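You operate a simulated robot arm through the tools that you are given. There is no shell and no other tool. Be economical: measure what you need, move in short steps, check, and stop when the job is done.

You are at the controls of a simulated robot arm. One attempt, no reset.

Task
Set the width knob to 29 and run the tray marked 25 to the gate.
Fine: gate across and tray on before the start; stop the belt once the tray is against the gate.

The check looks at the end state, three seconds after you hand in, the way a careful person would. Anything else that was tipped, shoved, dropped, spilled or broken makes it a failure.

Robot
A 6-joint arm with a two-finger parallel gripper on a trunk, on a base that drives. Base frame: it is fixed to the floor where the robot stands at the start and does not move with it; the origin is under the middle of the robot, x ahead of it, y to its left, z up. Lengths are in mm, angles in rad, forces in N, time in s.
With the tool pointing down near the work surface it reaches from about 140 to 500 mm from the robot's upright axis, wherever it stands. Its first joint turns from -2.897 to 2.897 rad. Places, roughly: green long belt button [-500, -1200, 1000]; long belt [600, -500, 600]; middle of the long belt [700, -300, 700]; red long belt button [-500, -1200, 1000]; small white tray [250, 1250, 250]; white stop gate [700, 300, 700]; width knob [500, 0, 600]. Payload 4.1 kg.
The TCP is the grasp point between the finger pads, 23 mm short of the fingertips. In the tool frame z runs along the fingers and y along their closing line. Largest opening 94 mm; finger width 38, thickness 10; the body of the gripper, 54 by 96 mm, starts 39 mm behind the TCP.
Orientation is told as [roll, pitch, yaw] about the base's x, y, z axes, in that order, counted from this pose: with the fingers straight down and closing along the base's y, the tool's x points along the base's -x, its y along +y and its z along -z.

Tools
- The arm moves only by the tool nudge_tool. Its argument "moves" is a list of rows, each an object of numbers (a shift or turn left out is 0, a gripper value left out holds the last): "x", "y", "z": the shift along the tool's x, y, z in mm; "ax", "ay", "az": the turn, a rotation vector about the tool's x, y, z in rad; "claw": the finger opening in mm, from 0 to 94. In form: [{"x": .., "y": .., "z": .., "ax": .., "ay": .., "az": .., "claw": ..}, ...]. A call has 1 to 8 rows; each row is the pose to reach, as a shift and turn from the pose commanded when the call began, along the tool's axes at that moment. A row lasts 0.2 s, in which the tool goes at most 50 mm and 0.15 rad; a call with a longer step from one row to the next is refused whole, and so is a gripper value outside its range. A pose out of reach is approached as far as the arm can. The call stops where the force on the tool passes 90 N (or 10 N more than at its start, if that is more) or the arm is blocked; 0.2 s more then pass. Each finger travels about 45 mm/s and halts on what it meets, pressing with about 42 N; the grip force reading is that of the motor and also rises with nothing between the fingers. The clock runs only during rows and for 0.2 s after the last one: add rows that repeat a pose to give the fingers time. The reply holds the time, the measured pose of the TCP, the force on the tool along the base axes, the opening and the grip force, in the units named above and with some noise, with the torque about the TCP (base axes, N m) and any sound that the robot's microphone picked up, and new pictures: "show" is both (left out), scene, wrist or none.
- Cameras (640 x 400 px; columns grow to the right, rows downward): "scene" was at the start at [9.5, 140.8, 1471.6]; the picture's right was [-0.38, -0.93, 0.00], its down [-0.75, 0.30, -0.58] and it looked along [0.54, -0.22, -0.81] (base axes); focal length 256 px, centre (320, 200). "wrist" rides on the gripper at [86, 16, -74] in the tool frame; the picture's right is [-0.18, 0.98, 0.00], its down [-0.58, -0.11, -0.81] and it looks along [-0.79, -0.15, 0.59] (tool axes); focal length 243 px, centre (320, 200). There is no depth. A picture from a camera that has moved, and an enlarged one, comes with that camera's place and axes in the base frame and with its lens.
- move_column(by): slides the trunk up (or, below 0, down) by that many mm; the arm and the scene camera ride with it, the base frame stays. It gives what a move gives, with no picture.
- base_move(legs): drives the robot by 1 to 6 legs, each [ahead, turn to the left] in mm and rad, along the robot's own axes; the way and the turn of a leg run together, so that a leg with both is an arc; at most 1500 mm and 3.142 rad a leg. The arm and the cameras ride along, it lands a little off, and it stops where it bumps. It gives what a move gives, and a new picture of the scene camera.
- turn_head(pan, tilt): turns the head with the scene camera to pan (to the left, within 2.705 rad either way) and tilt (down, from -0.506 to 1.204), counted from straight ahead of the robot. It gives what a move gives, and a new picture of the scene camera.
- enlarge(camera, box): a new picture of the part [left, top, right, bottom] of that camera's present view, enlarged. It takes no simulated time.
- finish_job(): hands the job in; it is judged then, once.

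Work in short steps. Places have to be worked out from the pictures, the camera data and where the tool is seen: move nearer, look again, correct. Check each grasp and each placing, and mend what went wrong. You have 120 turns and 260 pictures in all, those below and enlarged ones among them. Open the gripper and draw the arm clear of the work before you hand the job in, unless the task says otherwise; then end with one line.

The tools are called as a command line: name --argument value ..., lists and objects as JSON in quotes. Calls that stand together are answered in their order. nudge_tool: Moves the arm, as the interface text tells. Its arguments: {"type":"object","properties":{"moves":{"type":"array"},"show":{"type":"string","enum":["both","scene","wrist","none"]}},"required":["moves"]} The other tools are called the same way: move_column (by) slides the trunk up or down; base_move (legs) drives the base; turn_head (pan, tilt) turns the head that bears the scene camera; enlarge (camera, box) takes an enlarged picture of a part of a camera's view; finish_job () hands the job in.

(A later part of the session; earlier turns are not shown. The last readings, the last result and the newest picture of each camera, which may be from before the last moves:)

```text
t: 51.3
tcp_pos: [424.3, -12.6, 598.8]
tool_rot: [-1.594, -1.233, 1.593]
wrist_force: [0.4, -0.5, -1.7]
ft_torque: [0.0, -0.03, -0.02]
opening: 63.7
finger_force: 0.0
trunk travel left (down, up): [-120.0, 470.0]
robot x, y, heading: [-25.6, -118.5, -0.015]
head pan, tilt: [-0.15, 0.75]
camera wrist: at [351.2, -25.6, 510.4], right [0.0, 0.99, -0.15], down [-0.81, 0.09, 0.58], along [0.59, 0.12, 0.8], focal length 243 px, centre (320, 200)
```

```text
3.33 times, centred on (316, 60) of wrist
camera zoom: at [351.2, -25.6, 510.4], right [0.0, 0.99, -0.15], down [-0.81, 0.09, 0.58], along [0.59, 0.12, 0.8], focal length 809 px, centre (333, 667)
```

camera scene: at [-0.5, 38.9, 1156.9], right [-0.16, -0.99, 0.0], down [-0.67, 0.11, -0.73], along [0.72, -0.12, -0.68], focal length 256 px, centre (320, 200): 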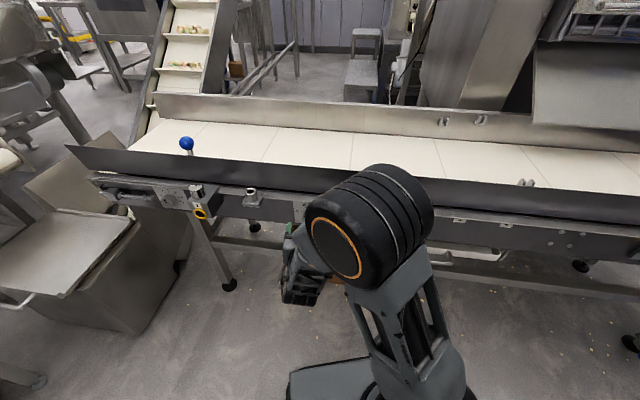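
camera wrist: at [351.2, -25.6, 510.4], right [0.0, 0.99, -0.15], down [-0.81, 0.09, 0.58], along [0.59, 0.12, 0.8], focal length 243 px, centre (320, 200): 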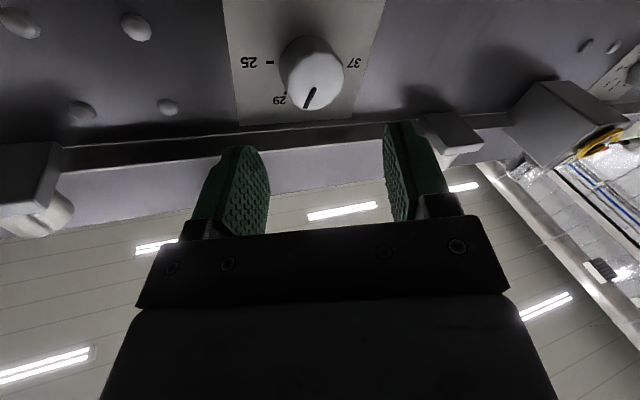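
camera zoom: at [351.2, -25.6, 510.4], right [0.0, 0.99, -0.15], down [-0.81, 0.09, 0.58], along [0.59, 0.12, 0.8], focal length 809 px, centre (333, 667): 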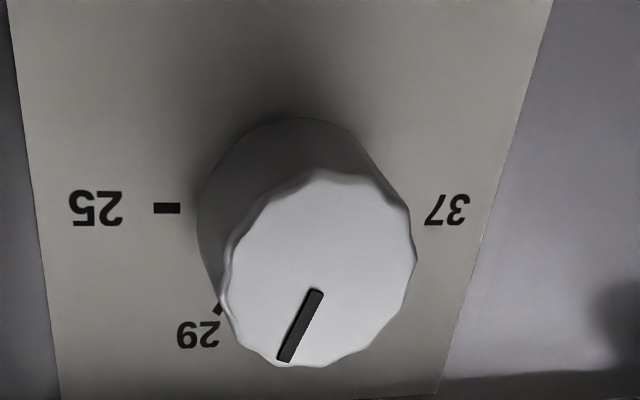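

Working the numbers: the belt (and the plate) is yawed about 0.33 rad, and the pointer sits near 108°, whereas 29 is at 120°, so about 12° more is needed. I roll the fingers to vertical and yaw the tool -0.3 to square up with the knob.

nudge_tool --moves '[{"az": -0.15}, {"az": -0.3}, {"az": -0.45}, {"az": -0.6}, {"az": -0.75}, {"az": -0.9}, {"az": -1.05}, {"az": -1.2}]' --show "none"

nudge_tool --moves '[{"az": -0.12}, {"az": -0.12, "ay": 0.1}, {"az": -0.12, "ay": 0.2}, {"az": -0.12, "ay": 0.3}, {"az": -0.12, "ay": 0.3}]' --show "wrist"

```text
t: 53.1
tcp_pos: [425.8, -12.8, 599.5]
tool_rot: [-1.581, -0.028, 1.569]
wrist_force: [0.4, -0.4, -0.2]
ft_torque: [0.03, -0.01, 0.01]
opening: 64.1
finger_force: 0.1
trunk travel left (down, up): [-120.0, 470.0]
robot x, y, heading: [-29.6, -116.1, -0.017]
head pan, tilt: [-0.15, 0.75]
```

```text
t: 54.3
tcp_pos: [423.8, -12.4, 599.9]
tool_rot: [-1.586, 0.085, 1.27]
wrist_force: [0.1, 0.4, 0.3]
ft_torque: [0.03, 0.04, -0.03]
opening: 64.1
finger_force: 0.0
trunk travel left (down, up): [-120.0, 470.0]
robot x, y, heading: [-31.1, -114.5, -0.015]
head pan, tilt: [-0.15, 0.75]
camera wrist: at [327.0, -74.7, 589.5], right [0.04, 0.09, -0.99], down [-0.6, 0.8, 0.05], along [0.8, 0.59, 0.09], focal length 243 px, centre (320, 200)
```

wrist: 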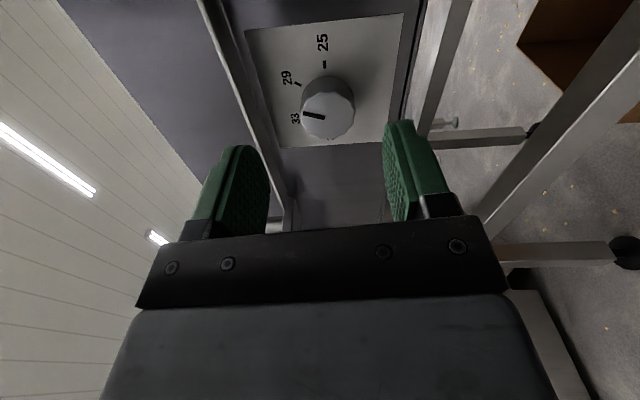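

Now the tool squares up with the plate. The knob is at tool offset about (-21, +1.5, 86.5); I shift sideways and advance 77 mm.

nudge_tool --moves '[{"x": -21, "y": 1.5, "claw": 62}, {"x": -21, "y": 1.5, "z": 20}, {"x": -21, "y": 1.5, "z": 40}, {"x": -21, "y": 1.5, "z": 55}, {"x": -21, "y": 1.5, "z": 66}, {"x": -21, "y": 1.5, "z": 76}, {"x": -21, "y": 1.5, "z": 76}]' --show "wrist"

```text
t: 55.9
tcp_pos: [502.5, -14.7, 598.6]
tool_rot: [-1.585, 0.085, 1.271]
wrist_force: [-0.3, -0.8, 0.8]
ft_torque: [0.0, 0.0, -0.02]
opening: 62.0
finger_force: 0.0
trunk travel left (down, up): [-120.0, 470.0]
robot x, y, heading: [-25.2, -118.2, -0.017]
head pan, tilt: [-0.15, 0.75]
camera wrist: at [406.1, -77.1, 587.9], right [0.04, 0.09, -0.99], down [-0.6, 0.8, 0.05], along [0.8, 0.59, 0.09], focal length 243 px, centre (320, 200)
```

wrist: 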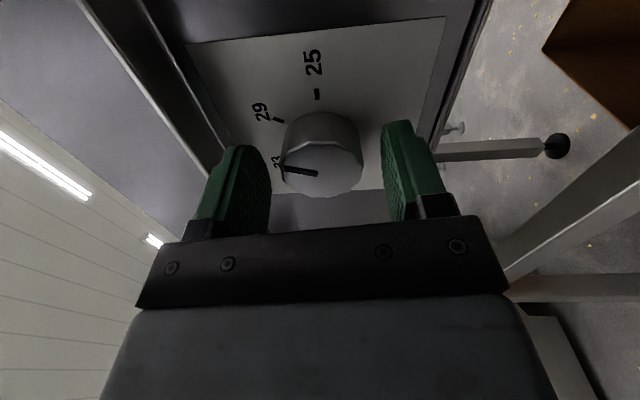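

Centred. Close and turn +0.21.

nudge_tool --moves '[{"z": 3, "claw": 45}, {"z": 3, "claw": 32}, {"z": 3, "claw": 32}, {"z": 3, "claw": 32}, {"z": 3, "az": 0.1}, {"z": 3, "az": 0.21}, {"z": 3, "az": 0.21}]' --show "wrist"

nudge_tool --moves '[{"claw": 64}, {"claw": 64}, {"claw": 64}, {"z": -20}, {"z": -50}, {"z": -80}]' --show "wrist"

enlarge --camera "wrist" --box '[240, 20, 400, 120]'

```text
t: 57.5
tcp_pos: [505.0, -16.4, 597.4]
tool_rot: [-1.588, -0.126, 1.274]
wrist_force: [-8.4, 5.9, 6.8]
ft_torque: [0.22, 0.56, -0.48]
opening: 41.7
finger_force: 45.0
trunk travel left (down, up): [-120.0, 470.0]
robot x, y, heading: [-24.6, -113.7, -0.015]
head pan, tilt: [-0.15, 0.75]
camera wrist: at [410.1, -74.6, 568.7], right [0.11, 0.29, -0.95], down [-0.61, 0.78, 0.17], along [0.79, 0.56, 0.26], focal length 243 px, centre (320, 200)
```

wrist: 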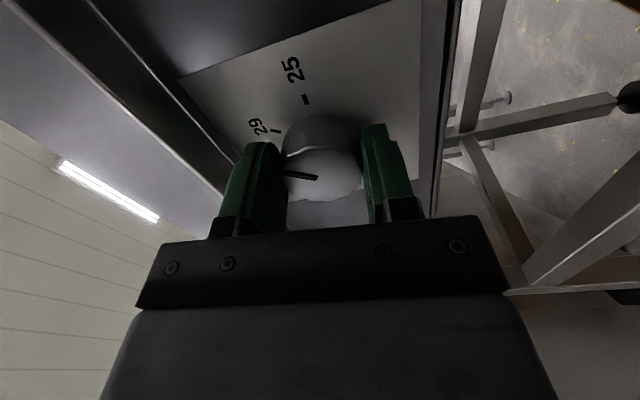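

```text
t: 58.9
tcp_pos: [429.2, 6.8, 596.3]
tool_rot: [-1.589, -0.125, 1.272]
wrist_force: [0.1, 0.8, -0.4]
ft_torque: [-0.04, 0.02, -0.01]
opening: 64.0
finger_force: 0.1
trunk travel left (down, up): [-120.0, 470.0]
robot x, y, heading: [-29.7, -117.9, -0.016]
head pan, tilt: [-0.15, 0.75]
camera wrist: at [335.0, -52.0, 567.3], right [0.1, 0.29, -0.95], down [-0.61, 0.78, 0.17], along [0.79, 0.56, 0.26], focal length 243 px, centre (320, 200)
```

wrist: 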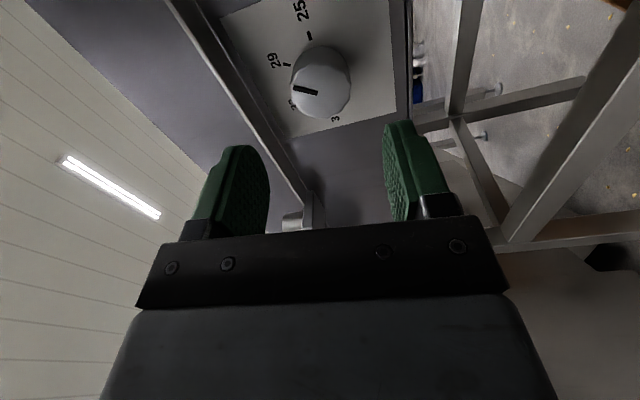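

```text
4.00 times, centred on (320, 70) of wrist
camera zoom: at [335.0, -52.0, 567.3], right [0.1, 0.29, -0.95], down [-0.61, 0.78, 0.17], along [0.79, 0.56, 0.26], focal length 970 px, centre (320, 720)
```

zoom: 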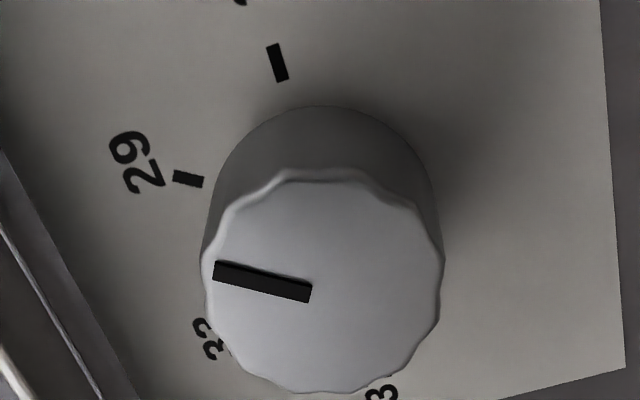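

Pointer (121.6°) matches the 29 tick (120.6°): the knob is set. Now I back off, raise the trunk and drive left to look at the gate; its blue ball triangulates to about [639, 298, 830].

base_move --legs '[[-200, 0]]'

move_column --by 300

base_move --legs '[[0, 0.9], [420, 0], [0, -0.9]]'

turn_head --pan 0.05 --tilt 0.75

```text
t: 60.5
tcp_pos: [227.9, 8.2, 595.3]
tool_rot: [-1.587, -0.124, 1.27]
wrist_force: [0.3, 0.0, -0.7]
ft_torque: [0.01, -0.03, -0.01]
opening: 63.9
finger_force: 0.0
trunk travel left (down, up): [-120.0, 470.0]
robot x, y, heading: [-230.1, -110.2, -0.015]
head pan, tilt: [-0.15, 0.75]
camera scene: at [-202.9, 42.5, 1156.9], right [-0.16, -0.99, 0.0], down [-0.67, 0.11, -0.73], along [0.72, -0.12, -0.68], focal length 256 px, centre (320, 200)
```

scene: 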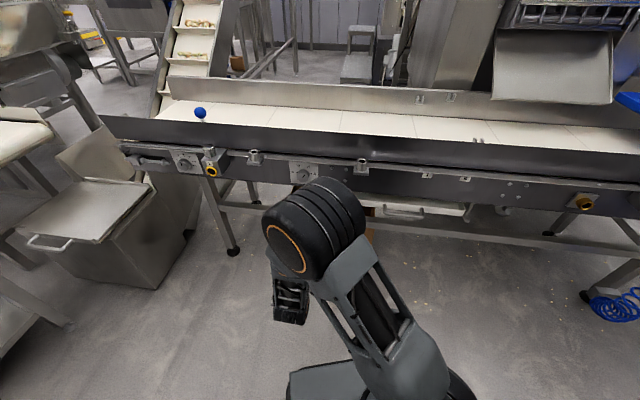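

```text
t: 63.5
tcp_pos: [228.9, 7.5, 896.6]
tool_rot: [-1.588, -0.124, 1.271]
wrist_force: [0.1, 0.1, 0.4]
ft_torque: [-0.02, 0.01, 0.0]
opening: 64.0
finger_force: 0.0
trunk travel left (down, up): [-420.0, 170.0]
robot x, y, heading: [-228.8, -114.8, -0.013]
head pan, tilt: [-0.15, 0.75]
```

```text
t: 70.7
tcp_pos: [500.9, 339.5, 895.8]
tool_rot: [-1.587, -0.123, 1.276]
wrist_force: [0.6, 0.2, 1.9]
ft_torque: [0.0, -0.03, -0.01]
opening: 64.1
finger_force: 0.0
trunk travel left (down, up): [-420.0, 170.0]
robot x, y, heading: [43.3, 218.6, -0.008]
head pan, tilt: [-0.15, 0.75]
camera scene: at [70.1, 372.6, 1456.9], right [-0.16, -0.99, 0.0], down [-0.67, 0.11, -0.73], along [0.72, -0.12, -0.68], focal length 256 px, centre (320, 200)
```

scene: 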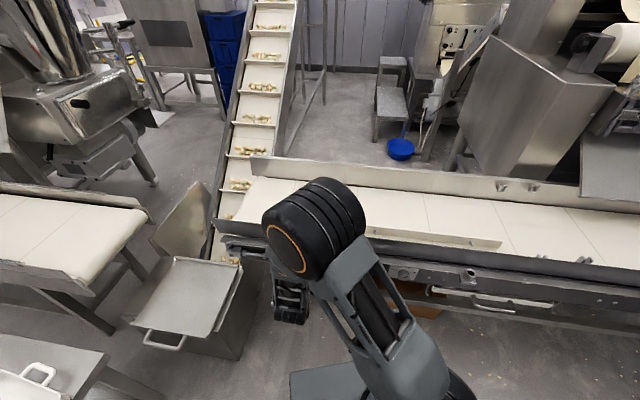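

```text
t: 71.4
tcp_pos: [501.2, 340.9, 895.7]
tool_rot: [-1.586, -0.124, 1.276]
wrist_force: [0.3, -0.7, -0.5]
ft_torque: [-0.02, -0.02, 0.01]
opening: 64.1
finger_force: 0.2
trunk travel left (down, up): [-420.0, 170.0]
robot x, y, heading: [42.6, 214.9, -0.011]
head pan, tilt: [0.051, 0.75]
camera scene: at [71.0, 389.2, 1456.9], right [0.04, -1.0, 0.0], down [-0.68, -0.03, -0.73], along [0.73, 0.03, -0.68], focal length 256 px, centre (320, 200)
```

scene: 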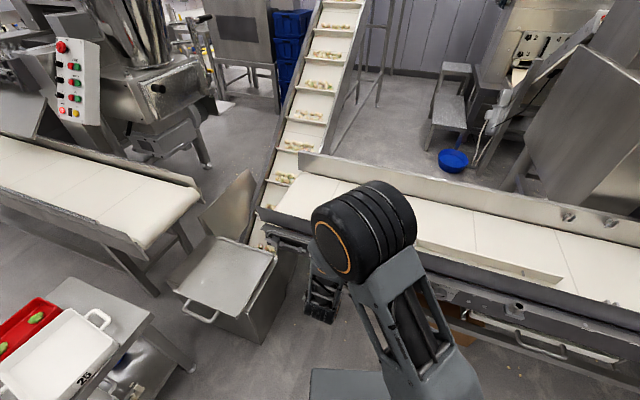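

A white bar lies along the near guard — likely the gate parked open. Zoom.

enlarge --camera "scene" --box '[390, 190, 614, 330]'

nudge_tool --moves '[{"z": -40}, {"z": -80}, {"z": -120}]' --show "both"

```text
2.86 times, centred on (502, 260) of scene
camera zoom: at [71.0, 389.2, 1456.9], right [0.04, -1.0, 0.0], down [-0.68, -0.03, -0.73], along [0.73, 0.03, -0.68], focal length 733 px, centre (-200, 29)
```

zoom: 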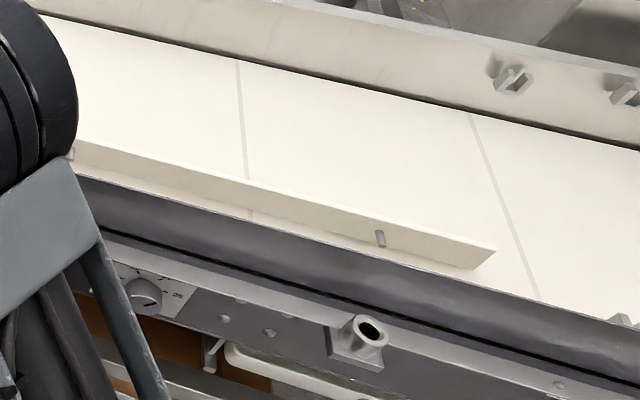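

```text
t: 72.2
tcp_pos: [386.8, 375.1, 890.2]
tool_rot: [-1.587, -0.126, 1.276]
wrist_force: [0.1, -0.5, 0.6]
ft_torque: [-0.01, 0.01, 0.02]
opening: 64.0
finger_force: 0.0
trunk travel left (down, up): [-420.0, 170.0]
robot x, y, heading: [45.7, 214.0, -0.015]
head pan, tilt: [0.051, 0.75]
camera scene: at [71.1, 389.2, 1456.9], right [0.04, -1.0, 0.0], down [-0.68, -0.03, -0.73], along [0.73, 0.03, -0.68], focal length 256 px, centre (320, 200)
camera wrist: at [292.5, 317.4, 862.6], right [0.1, 0.29, -0.95], down [-0.61, 0.78, 0.17], along [0.79, 0.56, 0.26], focal length 243 px, centre (320, 200)
```

scene: 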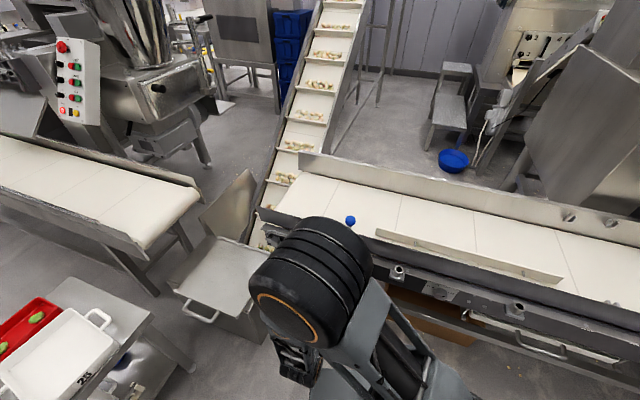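
wrist: 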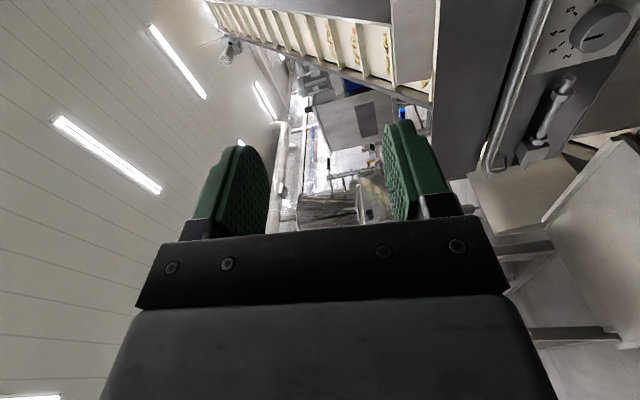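

enlarge --camera "scene" --box '[280, 170, 440, 270]'

enlarge --camera "scene" --box '[360, 200, 584, 340]'

```text
4.00 times, centred on (360, 220) of scene
camera zoom: at [71.1, 389.2, 1456.9], right [0.04, -1.0, 0.0], down [-0.68, -0.03, -0.73], along [0.73, 0.03, -0.68], focal length 1026 px, centre (160, 120)
```

zoom: 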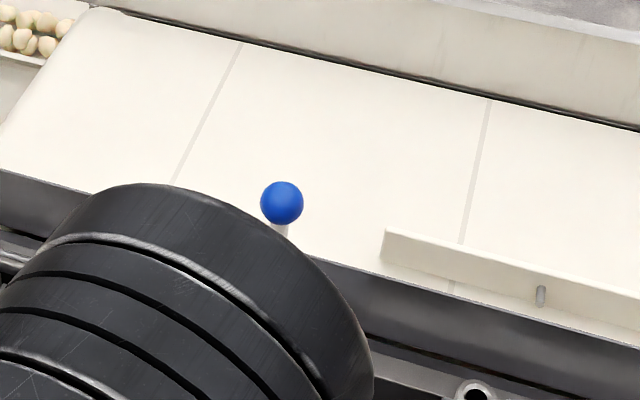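

```text
2.86 times, centred on (472, 270) of scene
camera zoom: at [71.1, 389.2, 1456.9], right [0.04, -1.0, 0.0], down [-0.68, -0.03, -0.73], along [0.73, 0.03, -0.68], focal length 733 px, centre (-114, 0)
```

zoom: 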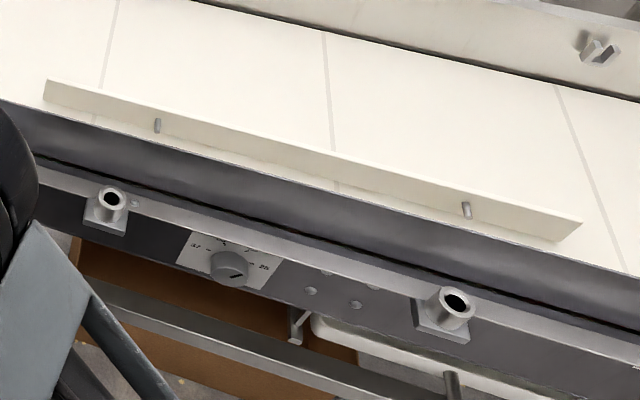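

The white bar is the width guide, now shifted in. I turn the base right 0.5 so the arm uncovers the gate.

base_move --legs '[[-80, 0], [0, -0.5]]'

turn_head --pan 0.7 --tilt 0.85

enlarge --camera "scene" --box '[240, 100, 400, 200]'

```text
t: 74.7
tcp_pos: [340.5, 189.6, 892.0]
tool_rot: [-1.588, -0.123, 0.767]
wrist_force: [-0.7, 0.1, 0.6]
ft_torque: [0.01, 0.0, 0.0]
opening: 63.7
finger_force: 0.0
trunk travel left (down, up): [-420.0, 170.0]
robot x, y, heading: [-34.0, 215.7, -0.517]
head pan, tilt: [0.051, 0.75]
camera scene: at [70.3, 356.6, 1456.9], right [-0.45, -0.89, 0.0], down [-0.61, 0.31, -0.73], along [0.65, -0.33, -0.68], focal length 256 px, centre (320, 200)
```

scene: 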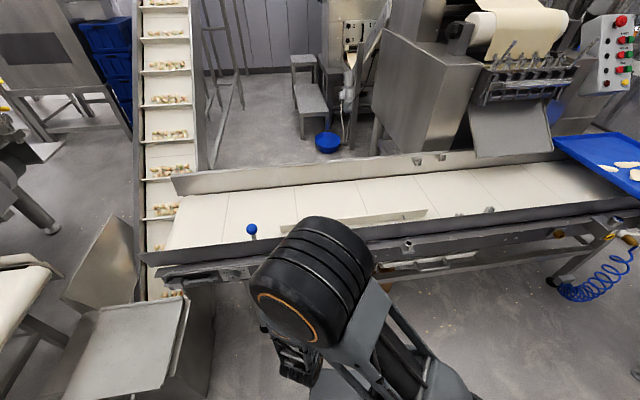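

```text
t: 75.8
tcp_pos: [340.4, 190.2, 891.1]
tool_rot: [-1.587, -0.124, 0.766]
wrist_force: [-1.1, -0.6, 0.9]
ft_torque: [0.01, 0.01, -0.03]
opening: 63.8
finger_force: 0.1
trunk travel left (down, up): [-420.0, 170.0]
robot x, y, heading: [-33.0, 217.7, -0.518]
head pan, tilt: [0.7, 0.85]
camera scene: at [73.1, 408.1, 1448.9], right [0.18, -0.98, 0.0], down [-0.74, -0.14, -0.66], along [0.65, 0.12, -0.75], focal length 256 px, centre (320, 200)
```

scene: 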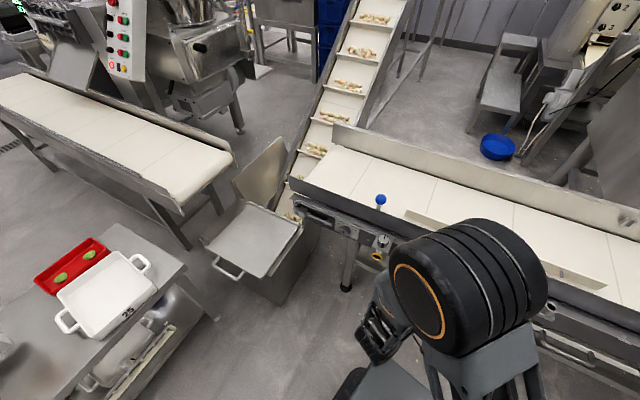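

```text
4.00 times, centred on (320, 150) of scene
camera zoom: at [73.1, 408.1, 1448.9], right [0.18, -0.98, 0.0], down [-0.74, -0.14, -0.66], along [0.65, 0.12, -0.75], focal length 1026 px, centre (320, 400)
```

zoom: 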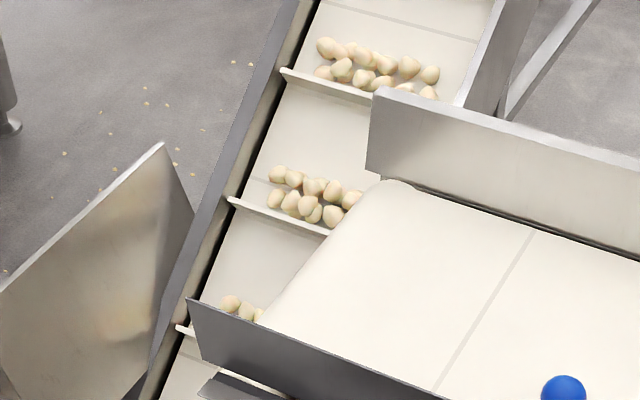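

enlarge --camera "scene" --box '[330, 170, 426, 230]'

```text
6.67 times, centred on (378, 200) of scene
camera zoom: at [73.1, 408.1, 1448.9], right [0.18, -0.98, 0.0], down [-0.74, -0.14, -0.66], along [0.65, 0.12, -0.75], focal length 1710 px, centre (-67, 200)
```

zoom: 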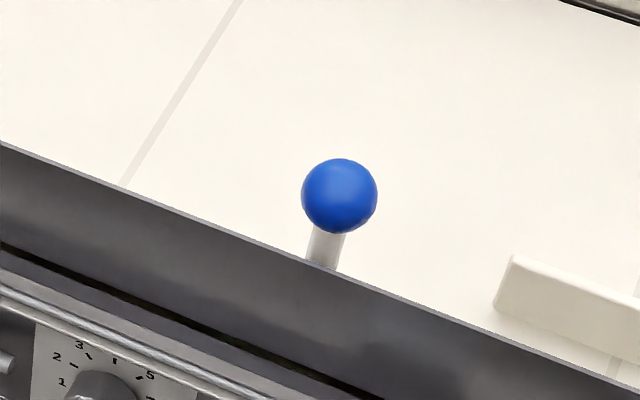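

The post goes behind the near guard; the gate blade is hidden there. I bring the tool back to pointing down so the wrist camera can look over the belt: first unroll.

nudge_tool --moves '[{"az": 0.15}, {"az": 0.3}, {"az": 0.45}, {"az": 0.6}, {"az": 0.75}, {"az": 0.9}, {"az": 1.05}, {"az": 1.2}]' --show "none"

nudge_tool --moves '[{"ay": 0.15}, {"ay": 0.3}, {"ay": 0.45}, {"ay": 0.6}, {"ay": 0.75}, {"ay": 0.9}, {"ay": 1.05}, {"ay": 1.2}]' --show "none"

```text
t: 77.6
tcp_pos: [341.0, 189.3, 890.1]
tool_rot: [-1.638, -1.326, 0.829]
wrist_force: [-0.3, 0.5, -0.3]
ft_torque: [-0.01, -0.01, 0.05]
opening: 63.9
finger_force: 0.1
trunk travel left (down, up): [-420.0, 170.0]
robot x, y, heading: [-36.6, 219.3, -0.515]
head pan, tilt: [0.7, 0.85]
```

```text
t: 79.4
tcp_pos: [340.3, 189.9, 891.4]
tool_rot: [-0.264, -0.372, -0.712]
wrist_force: [-0.4, -0.1, 0.0]
ft_torque: [-0.02, 0.01, 0.06]
opening: 64.1
finger_force: 0.1
trunk travel left (down, up): [-420.0, 170.0]
robot x, y, heading: [-33.6, 220.2, -0.515]
head pan, tilt: [0.7, 0.85]
```

Finish levelling to straight down with the computed correction.

nudge_tool --moves '[{"ax": -0.063, "ay": 0.094}, {"ax": -0.126, "ay": 0.188}, {"ax": -0.189, "ay": 0.282}, {"ax": -0.252, "ay": 0.376}, {"ax": -0.252, "ay": 0.376}]' --show "wrist"

```text
t: 80.6
tcp_pos: [341.7, 190.7, 891.1]
tool_rot: [0.001, -0.002, -0.76]
wrist_force: [0.3, -0.2, 0.0]
ft_torque: [-0.01, -0.02, -0.01]
opening: 63.7
finger_force: 0.1
trunk travel left (down, up): [-420.0, 170.0]
robot x, y, heading: [-32.7, 217.5, -0.514]
head pan, tilt: [0.7, 0.85]
camera wrist: at [290.3, 260.5, 965.2], right [0.81, 0.58, 0.0], down [0.34, -0.48, 0.81], along [0.47, -0.65, -0.59], focal length 243 px, centre (320, 200)
```

wrist: 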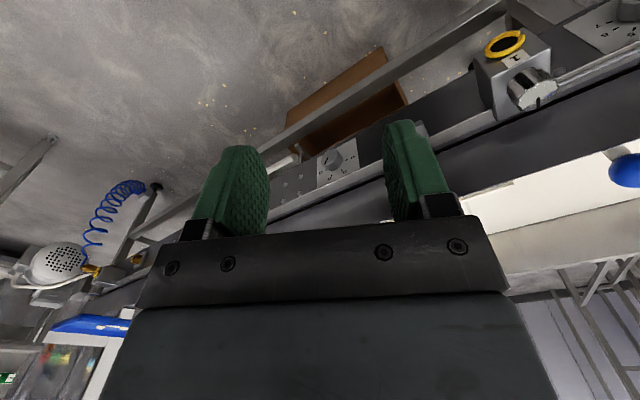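

Tool is straight down. I turn the base back, raise the trunk 80, go ahead 150 and reach over the belt beside the ball.

move_column --by 80

base_move --legs '[[0, 0.514], [110, 0]]'

nudge_tool --moves '[{"az": 0.14}, {"az": 0.28}, {"az": 0.42}, {"az": 0.56}, {"az": 0.7}, {"az": 0.84}, {"az": 0.98}, {"az": 1.1}]' --show "wrist"

```text
t: 81.7
tcp_pos: [341.6, 190.6, 970.9]
tool_rot: [0.001, -0.005, -0.761]
wrist_force: [-0.9, 0.2, 0.6]
ft_torque: [0.02, 0.0, 0.01]
opening: 64.0
finger_force: 0.1
trunk travel left (down, up): [-500.0, 90.0]
robot x, y, heading: [-36.2, 215.3, -0.521]
head pan, tilt: [0.7, 0.85]
```

```text
t: 84.4
tcp_pos: [412.6, 385.0, 969.6]
tool_rot: [0.0, -0.003, -0.229]
wrist_force: [0.7, 0.4, -0.3]
ft_torque: [0.03, 0.01, 0.0]
opening: 64.1
finger_force: 0.0
trunk travel left (down, up): [-500.0, 90.0]
robot x, y, heading: [73.6, 219.2, 0.015]
head pan, tilt: [0.7, 0.85]
camera scene: at [72.6, 437.7, 1528.9], right [0.65, -0.76, 0.0], down [-0.57, -0.49, -0.66], along [0.5, 0.43, -0.75], focal length 256 px, centre (320, 200)
```

scene: 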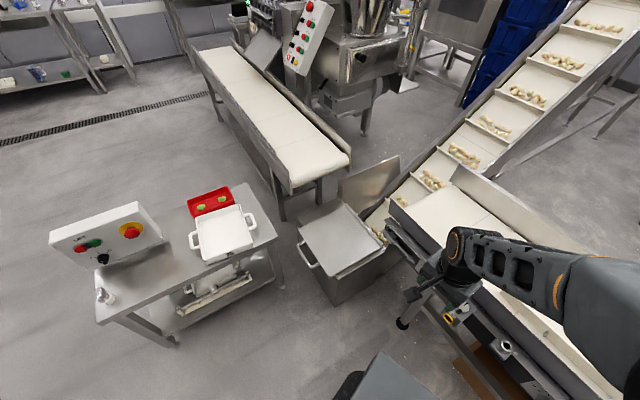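

```text
t: 86.2
tcp_pos: [413.4, 385.4, 971.8]
tool_rot: [0.004, 0.0, -1.334]
wrist_force: [-0.8, 0.1, -0.7]
ft_torque: [0.04, 0.03, 0.01]
opening: 64.1
finger_force: 0.0
trunk travel left (down, up): [-500.0, 90.0]
robot x, y, heading: [72.9, 218.1, 0.017]
head pan, tilt: [0.7, 0.85]
camera wrist: at [408.4, 474.0, 1045.5], right [1.0, 0.05, 0.0], down [0.03, -0.59, 0.81], along [0.04, -0.81, -0.59], focal length 243 px, centre (320, 200)
```

wrist: 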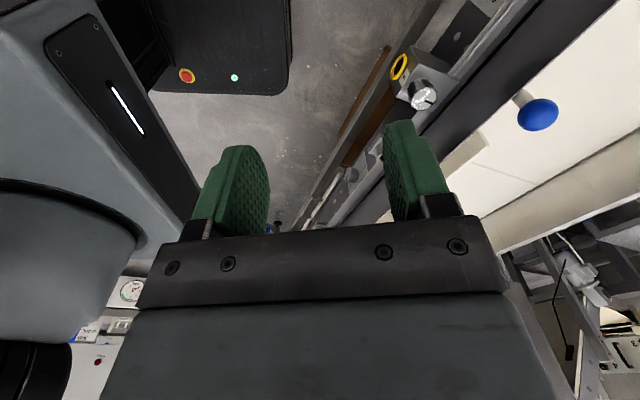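

Ball and post visible at the right. I shift the tool 170 mm toward +x to look down behind the guard.

nudge_tool --moves '[{"y": 44, "x": -5}, {"y": 88, "x": -10}, {"y": 132, "x": -15}, {"y": 170, "x": -20}, {"y": 170, "x": -20}]' --show "wrist"

```text
t: 87.4
tcp_pos: [582.1, 404.7, 972.6]
tool_rot: [0.004, -0.004, -1.329]
wrist_force: [0.4, -0.1, 0.0]
ft_torque: [-0.02, -0.03, -0.03]
opening: 64.0
finger_force: 0.0
trunk travel left (down, up): [-500.0, 90.0]
robot x, y, heading: [65.9, 224.6, 0.013]
head pan, tilt: [0.7, 0.85]
camera wrist: at [576.8, 493.0, 1046.3], right [1.0, 0.05, 0.0], down [0.03, -0.59, 0.81], along [0.05, -0.81, -0.59], focal length 243 px, centre (320, 200)
```

wrist: 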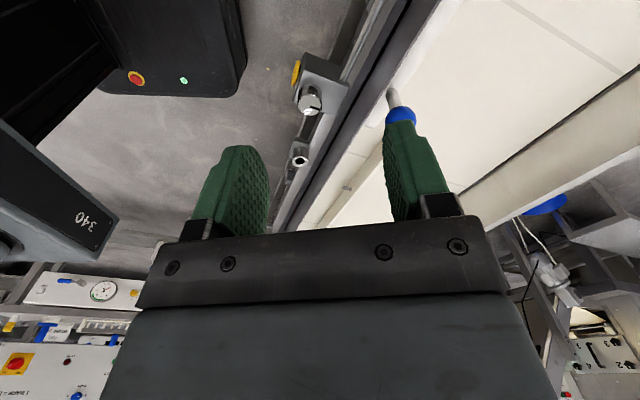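

enlarge --camera "wrist" --box '[340, 50, 500, 150]'

```text
4.00 times, centred on (420, 100) of wrist
camera zoom: at [576.8, 493.0, 1046.3], right [1.0, 0.05, 0.0], down [0.03, -0.59, 0.81], along [0.05, -0.81, -0.59], focal length 970 px, centre (-80, 600)
```

zoom: 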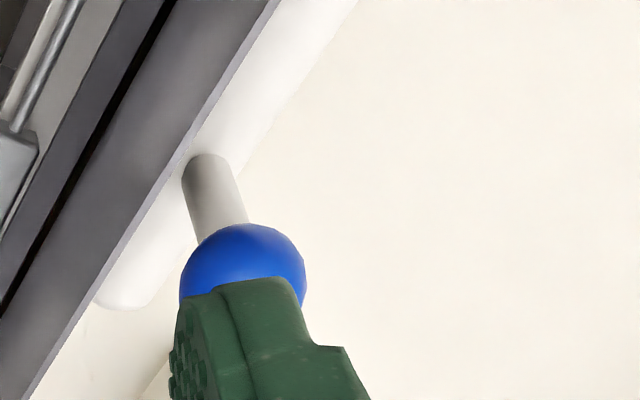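

A white rounded bar lies along the inner side of the near guard, with the ball post on it; I need to see its other end. I turn the base left 0.25 for a view from farther +y.

base_move --legs '[[0, 0.25]]'

nudge_tool --moves '[{"y": 40, "az": 0.12}, {"y": 80, "az": 0.25}, {"y": 110, "az": 0.25}, {"y": 110, "az": 0.25}]' --show "wrist"

```text
t: 88.7
tcp_pos: [517.6, 526.6, 972.3]
tool_rot: [0.003, -0.003, -1.078]
wrist_force: [-0.4, 0.1, -0.4]
ft_torque: [-0.02, -0.02, 0.0]
opening: 64.0
finger_force: 0.0
trunk travel left (down, up): [-500.0, 90.0]
robot x, y, heading: [74.4, 220.3, 0.264]
head pan, tilt: [0.7, 0.85]
camera scene: at [17.9, 430.3, 1528.9], right [0.82, -0.57, 0.0], down [-0.43, -0.62, -0.66], along [0.38, 0.54, -0.75], focal length 256 px, centre (320, 200)
```

scene: 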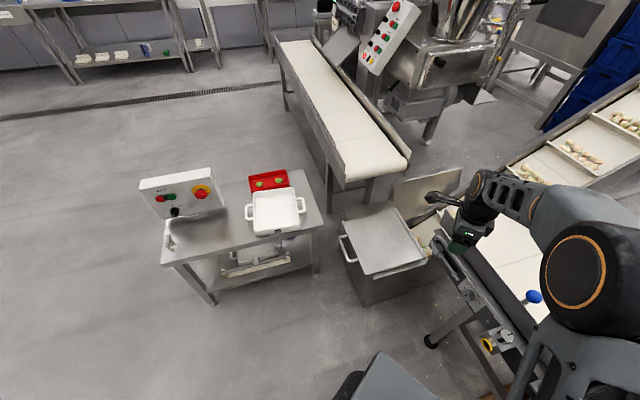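

```text
t: 89.7
tcp_pos: [615.8, 580.0, 971.3]
tool_rot: [0.003, -0.003, -1.328]
wrist_force: [-0.2, 0.1, 0.1]
ft_torque: [0.03, 0.01, 0.0]
opening: 64.0
finger_force: 0.1
trunk travel left (down, up): [-500.0, 90.0]
robot x, y, heading: [71.4, 220.1, 0.263]
head pan, tilt: [0.7, 0.85]
camera wrist: at [611.1, 667.4, 1045.9], right [1.0, 0.06, 0.0], down [0.03, -0.59, 0.81], along [0.05, -0.81, -0.59], focal length 243 px, centre (320, 200)
```

wrist: 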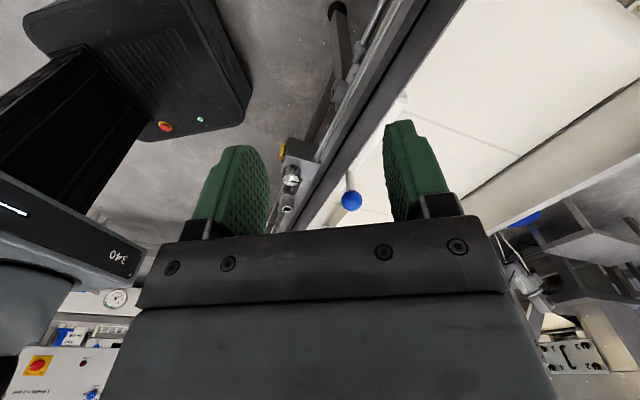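

enlarge --camera "wrist" --box '[300, 60, 492, 220]'

```text
2.50 times, centred on (396, 140) of wrist
camera zoom: at [611.1, 667.4, 1045.9], right [1.0, 0.06, 0.0], down [0.03, -0.59, 0.81], along [0.05, -0.81, -0.59], focal length 606 px, centre (130, 350)
```

zoom: 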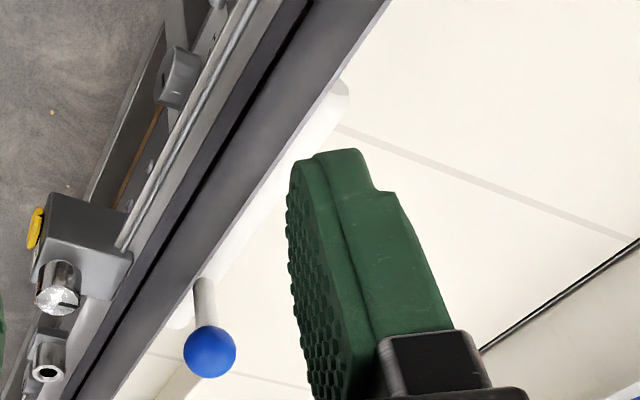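

The gate bar runs from about (677,241) to a pivot near (750,474), with the ball at (691,310,781) near its free end. It must swing about 88° to +x. I retract the arm and reposition the base to about (294, 428), facing square to the belt.

nudge_tool --moves '[{"y": -45}, {"y": -90}, {"y": -135}, {"y": -170}, {"y": -170}]' --show "none"

base_move --legs '[[0, 0.487], [305, 0], [0, -1.08]]'

turn_head --pan 0.0 --tilt 1.0

```text
t: 90.9
tcp_pos: [449.2, 539.4, 971.1]
tool_rot: [0.004, -0.001, -1.328]
wrist_force: [0.0, -0.5, 0.8]
ft_torque: [0.02, -0.01, -0.03]
opening: 63.8
finger_force: 0.0
trunk travel left (down, up): [-500.0, 90.0]
robot x, y, heading: [69.8, 220.3, 0.265]
head pan, tilt: [0.7, 0.85]
```

```text
t: 97.0
tcp_pos: [790.4, 478.3, 970.0]
tool_rot: [0.003, -0.002, -1.929]
wrist_force: [-0.4, -0.3, -0.5]
ft_torque: [-0.02, 0.0, 0.0]
opening: 64.1
finger_force: 0.1
trunk travel left (down, up): [-500.0, 90.0]
robot x, y, heading: [302.6, 424.1, -0.332]
head pan, tilt: [0.7, 0.85]
camera scene: at [371.7, 633.1, 1528.9], right [0.36, -0.93, 0.0], down [-0.7, -0.27, -0.66], along [0.62, 0.24, -0.75], focal length 256 px, centre (320, 200)
```

scene: 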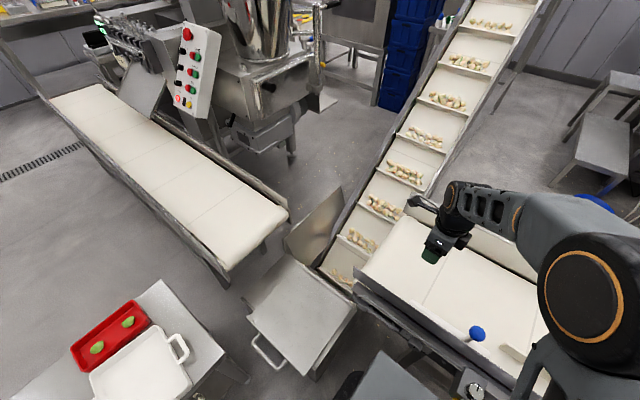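

```text
t: 98.1
tcp_pos: [789.5, 478.5, 970.3]
tool_rot: [0.004, -0.001, -1.931]
wrist_force: [-0.1, 0.2, 0.5]
ft_torque: [0.01, -0.01, -0.02]
opening: 64.0
finger_force: 0.1
trunk travel left (down, up): [-500.0, 90.0]
robot x, y, heading: [298.8, 425.6, -0.33]
head pan, tilt: [0.0, 1.0]
camera scene: at [364.5, 582.5, 1517.8], right [-0.33, -0.94, 0.0], down [-0.8, 0.28, -0.54], along [0.51, -0.18, -0.84], focal length 256 px, centre (320, 200)
```

scene: 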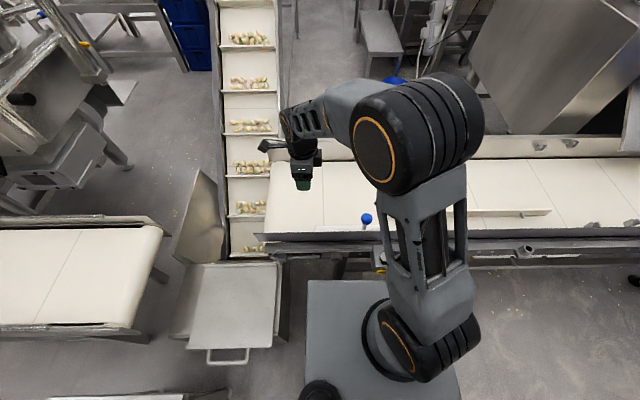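

Square to the belt now, with a clear view: ball confirmed at (695,306). I yaw the tool by +1.6 so the fingers close along the belt.

nudge_tool --moves '[{"az": -0.14}, {"az": -0.28}, {"az": -0.42}, {"az": -0.56}, {"az": -0.7}, {"az": -0.84}, {"az": -0.98}, {"az": -1.12}]' --show "none"

nudge_tool --moves '[{"az": -0.12}, {"az": -0.24}, {"az": -0.36}, {"az": -0.48}, {"az": -0.48}]' --show "wrist"

```text
t: 99.9
tcp_pos: [790.1, 478.0, 969.8]
tool_rot: [0.0, -0.004, -0.806]
wrist_force: [0.6, 0.0, 0.2]
ft_torque: [-0.01, 0.02, 0.01]
opening: 63.9
finger_force: 0.1
trunk travel left (down, up): [-500.0, 90.0]
robot x, y, heading: [295.0, 424.5, -0.336]
head pan, tilt: [0.0, 1.0]
```

```text
t: 101.1
tcp_pos: [790.2, 477.9, 970.6]
tool_rot: [-0.001, -0.003, -0.327]
wrist_force: [-0.4, -0.2, -0.1]
ft_torque: [0.0, -0.02, -0.03]
opening: 64.2
finger_force: 0.1
trunk travel left (down, up): [-500.0, 90.0]
robot x, y, heading: [299.0, 422.2, -0.334]
head pan, tilt: [0.0, 1.0]
camera wrist: at [714.1, 520.2, 1044.1], right [0.49, 0.87, 0.0], down [0.51, -0.29, 0.81], along [0.7, -0.4, -0.59], focal length 243 px, centre (320, 200)
```

wrist: 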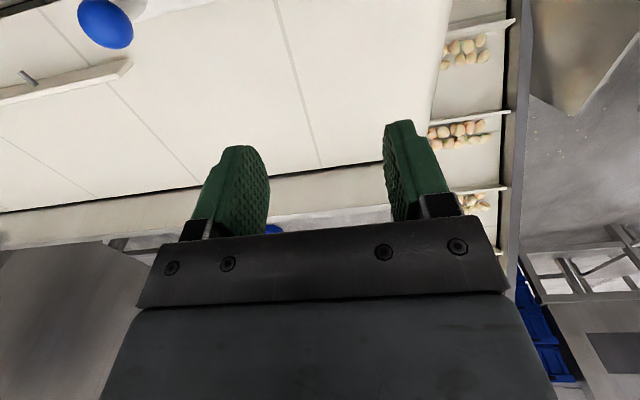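

Move to above the ball: Δ along belt -192, toward me 36.

nudge_tool --moves '[{"x": 8, "y": -47}, {"x": 17, "y": -94}, {"x": 26, "y": -141}, {"x": 36, "y": -188}, {"x": 36, "y": -192, "z": 40}, {"x": 36, "y": -192, "z": 80}, {"x": 36, "y": -192, "z": 80}]' --show "both"

```text
t: 102.7
tcp_pos: [695.6, 310.0, 888.2]
tool_rot: [-0.003, -0.004, -0.328]
wrist_force: [-0.2, 0.2, 0.2]
ft_torque: [-0.01, 0.0, 0.01]
opening: 63.8
finger_force: 0.1
trunk travel left (down, up): [-500.0, 90.0]
robot x, y, heading: [296.4, 422.1, -0.334]
head pan, tilt: [0.0, 1.0]
camera scene: at [364.5, 582.3, 1517.8], right [-0.33, -0.94, 0.0], down [-0.8, 0.28, -0.54], along [0.51, -0.18, -0.84], focal length 256 px, centre (320, 200)
camera wrist: at [619.3, 352.0, 962.2], right [0.49, 0.87, 0.0], down [0.51, -0.29, 0.81], along [0.7, -0.4, -0.59], focal length 243 px, centre (320, 200)
```

scene: 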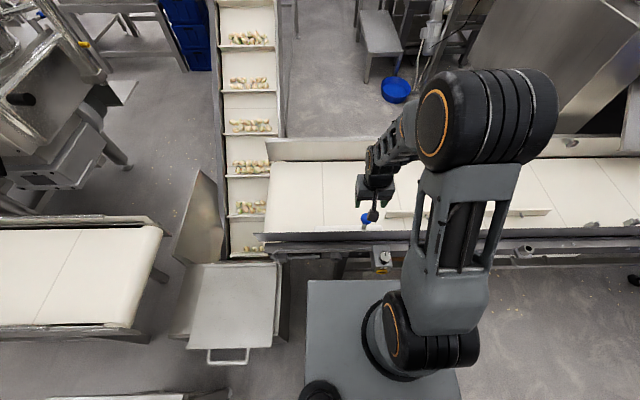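
wrist: 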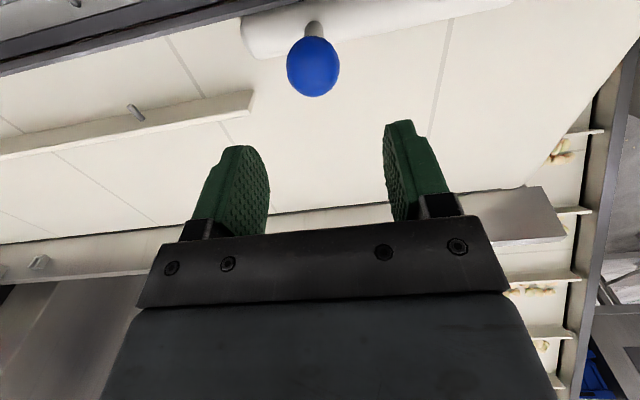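

The gate bar and ball are plain in the wrist view. Small correction (x +3, y -6), open to 80 and descend to z ≈ 785.

nudge_tool --moves '[{"x": 3, "y": -6, "claw": 80}, {"x": 3, "y": -6, "z": 20}, {"x": 3, "y": -6, "z": 40}, {"x": 3, "y": -6, "z": 60}, {"x": 3, "y": -6, "z": 80}, {"x": 3, "y": -6, "z": 103}, {"x": 3, "y": -6, "z": 103}]' --show "wrist"

```text
t: 104.3
tcp_pos: [691.6, 304.2, 788.0]
tool_rot: [-0.002, -0.003, -0.328]
wrist_force: [-0.2, -0.4, 0.4]
ft_torque: [0.01, 0.01, 0.01]
opening: 79.9
finger_force: 0.1
trunk travel left (down, up): [-500.0, 90.0]
robot x, y, heading: [297.7, 426.4, -0.334]
head pan, tilt: [0.0, 1.0]
camera wrist: at [614.1, 346.6, 862.1], right [0.49, 0.87, 0.0], down [0.51, -0.29, 0.81], along [0.7, -0.4, -0.59], focal length 243 px, centre (320, 200)
```

wrist: 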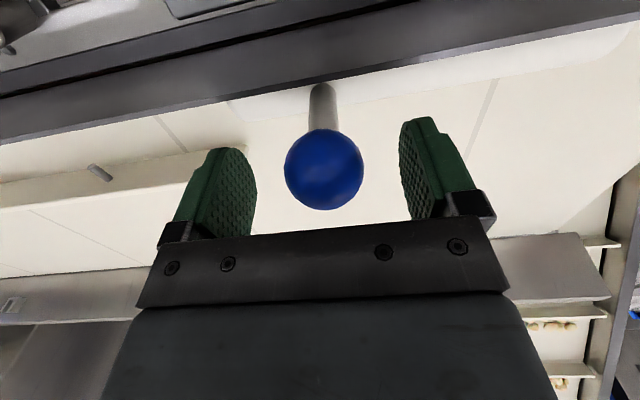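

Ball is between the fingers; lower 6 mm more and close.

nudge_tool --moves '[{"z": 6, "claw": 60}, {"z": 6, "claw": 25}, {"z": 6, "claw": 25}, {"z": 6, "claw": 25}, {"z": 6, "claw": 25}, {"z": 6, "claw": 25}]' --show "wrist"

```text
t: 105.7
tcp_pos: [690.8, 305.0, 782.2]
tool_rot: [-0.003, -0.004, -0.326]
wrist_force: [10.3, 32.6, -0.2]
ft_torque: [0.29, -0.18, 0.5]
opening: 39.4
finger_force: 44.4
trunk travel left (down, up): [-500.0, 90.0]
robot x, y, heading: [292.7, 427.5, -0.33]
head pan, tilt: [0.0, 1.0]
camera wrist: at [614.5, 348.5, 856.4], right [0.49, 0.87, 0.0], down [0.51, -0.29, 0.81], along [0.7, -0.4, -0.59], focal length 243 px, centre (320, 200)
```

wrist: 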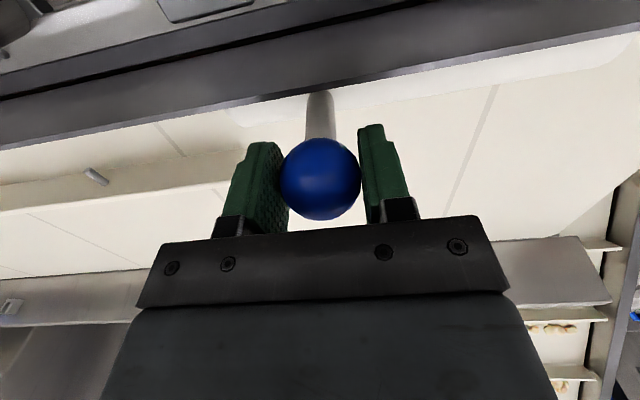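

Gripped at 39 mm. Now swing the gate along the arc (radius ≈177 about the pivot), first 28°.

nudge_tool --moves '[{"x": -12.3, "y": 2.4}, {"x": -24.6, "y": 3.7}, {"x": -36.8, "y": 5.9}, {"x": -48.8, "y": 8.9}, {"x": -60.5, "y": 12.7}, {"x": -72, "y": 17.3}, {"x": -83.1, "y": 22.7}]' --show "both"

```text
t: 107.3
tcp_pos: [773.7, 298.9, 782.6]
tool_rot: [-0.003, -0.003, -0.328]
wrist_force: [-5.3, 11.1, -5.7]
ft_torque: [-0.17, 0.12, 0.56]
opening: 39.4
finger_force: 45.5
trunk travel left (down, up): [-500.0, 90.0]
robot x, y, heading: [299.3, 429.1, -0.335]
head pan, tilt: [0.0, 1.0]
camera scene: at [364.2, 583.7, 1517.5], right [-0.33, -0.94, 0.0], down [-0.79, 0.28, -0.54], along [0.51, -0.18, -0.84], focal length 256 px, centre (320, 200)
camera wrist: at [698.3, 342.2, 856.2], right [0.49, 0.87, 0.0], down [0.51, -0.29, 0.81], along [0.7, -0.4, -0.59], focal length 243 px, centre (320, 200)
```

scene: 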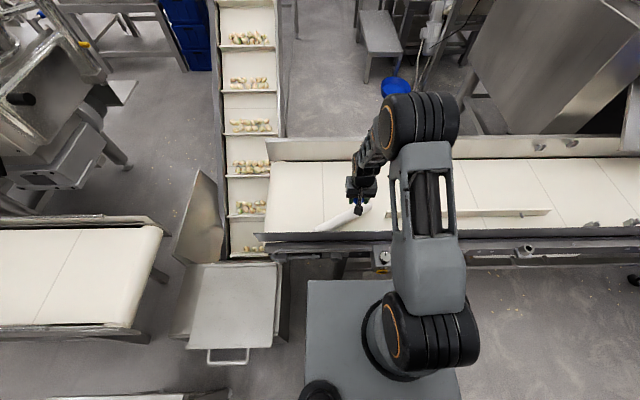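
wrist: 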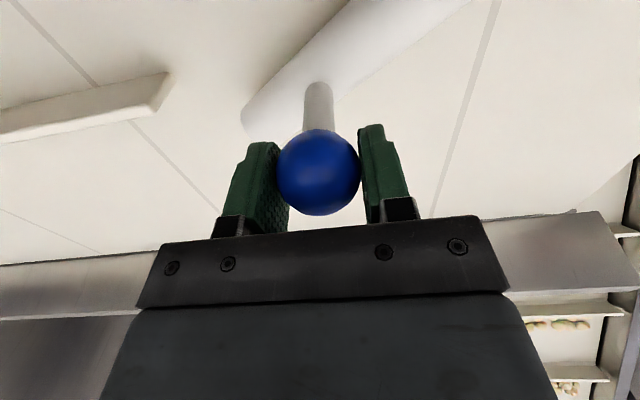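

The gate swings along. Continue to about 78°.

nudge_tool --moves '[{"x": -20.9, "y": 14}, {"x": -39.9, "y": 30}, {"x": -56.4, "y": 48.5}, {"x": -70.2, "y": 69}, {"x": -81, "y": 91}, {"x": -86, "y": 104}, {"x": -89.5, "y": 117}]' --show "both"

```text
t: 108.9
tcp_pos: [897.0, 381.3, 781.7]
tool_rot: [-0.003, -0.002, -0.328]
wrist_force: [-13.2, 2.3, 1.6]
ft_torque: [-0.28, 0.41, 0.42]
opening: 39.3
finger_force: 44.6
trunk travel left (down, up): [-500.0, 90.0]
robot x, y, heading: [298.3, 427.9, -0.338]
head pan, tilt: [0.0, 1.0]
camera scene: at [362.9, 583.1, 1517.8], right [-0.33, -0.94, 0.0], down [-0.79, 0.28, -0.54], along [0.51, -0.18, -0.84], focal length 256 px, centre (320, 200)
camera wrist: at [821.4, 424.2, 856.2], right [0.49, 0.87, 0.0], down [0.51, -0.29, 0.81], along [0.7, -0.4, -0.59], focal length 243 px, centre (320, 200)
```

scene: 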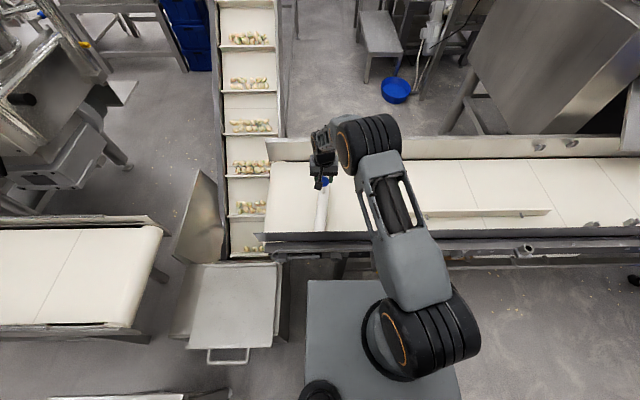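
wrist: 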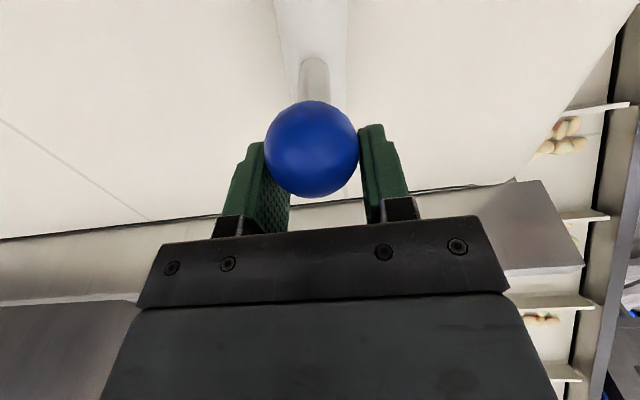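

Almost across. I push further along the belt in small steps until it meets its stop.

nudge_tool --moves '[{"x": 1, "y": 6}, {"x": 2, "y": 12}, {"x": 2, "y": 18}, {"x": 2, "y": 24}, {"x": 3, "y": 30}, {"x": 3, "y": 30}]' --show "both"

```text
t: 110.3
tcp_pos: [906.7, 398.3, 782.9]
tool_rot: [-0.001, -0.005, -0.334]
wrist_force: [-0.4, -64.4, 7.2]
ft_torque: [-0.21, -0.23, 1.32]
opening: 39.3
finger_force: 45.2
trunk travel left (down, up): [-500.0, 90.0]
robot x, y, heading: [298.9, 426.9, -0.347]
head pan, tilt: [0.0, 1.0]
camera scene: at [365.7, 574.8, 1518.7], right [-0.34, -0.94, 0.0], down [-0.79, 0.29, -0.54], along [0.51, -0.18, -0.84], focal length 256 px, centre (320, 200)
camera wrist: at [830.5, 441.8, 855.8], right [0.5, 0.87, 0.0], down [0.51, -0.29, 0.81], along [0.7, -0.4, -0.59], focal length 243 px, centre (320, 200)
```

scene: 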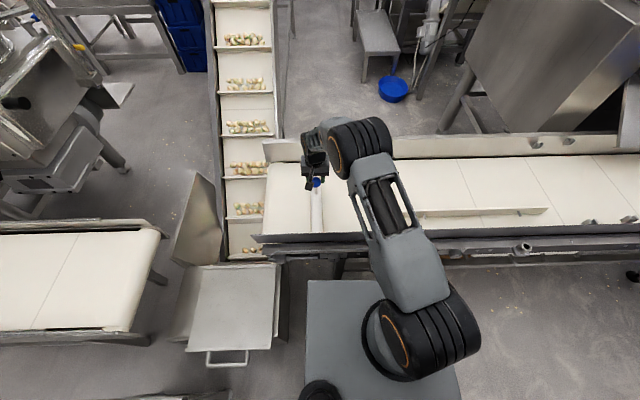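
wrist: 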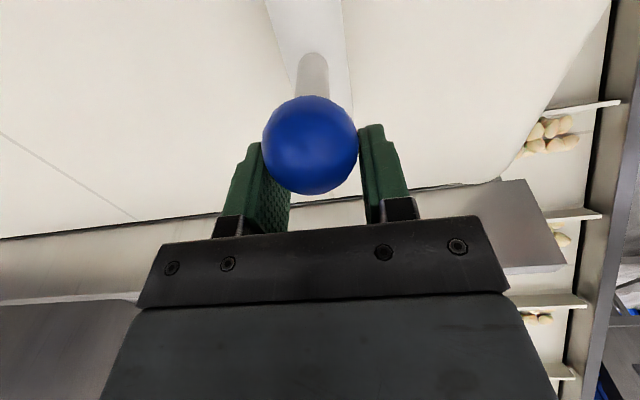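

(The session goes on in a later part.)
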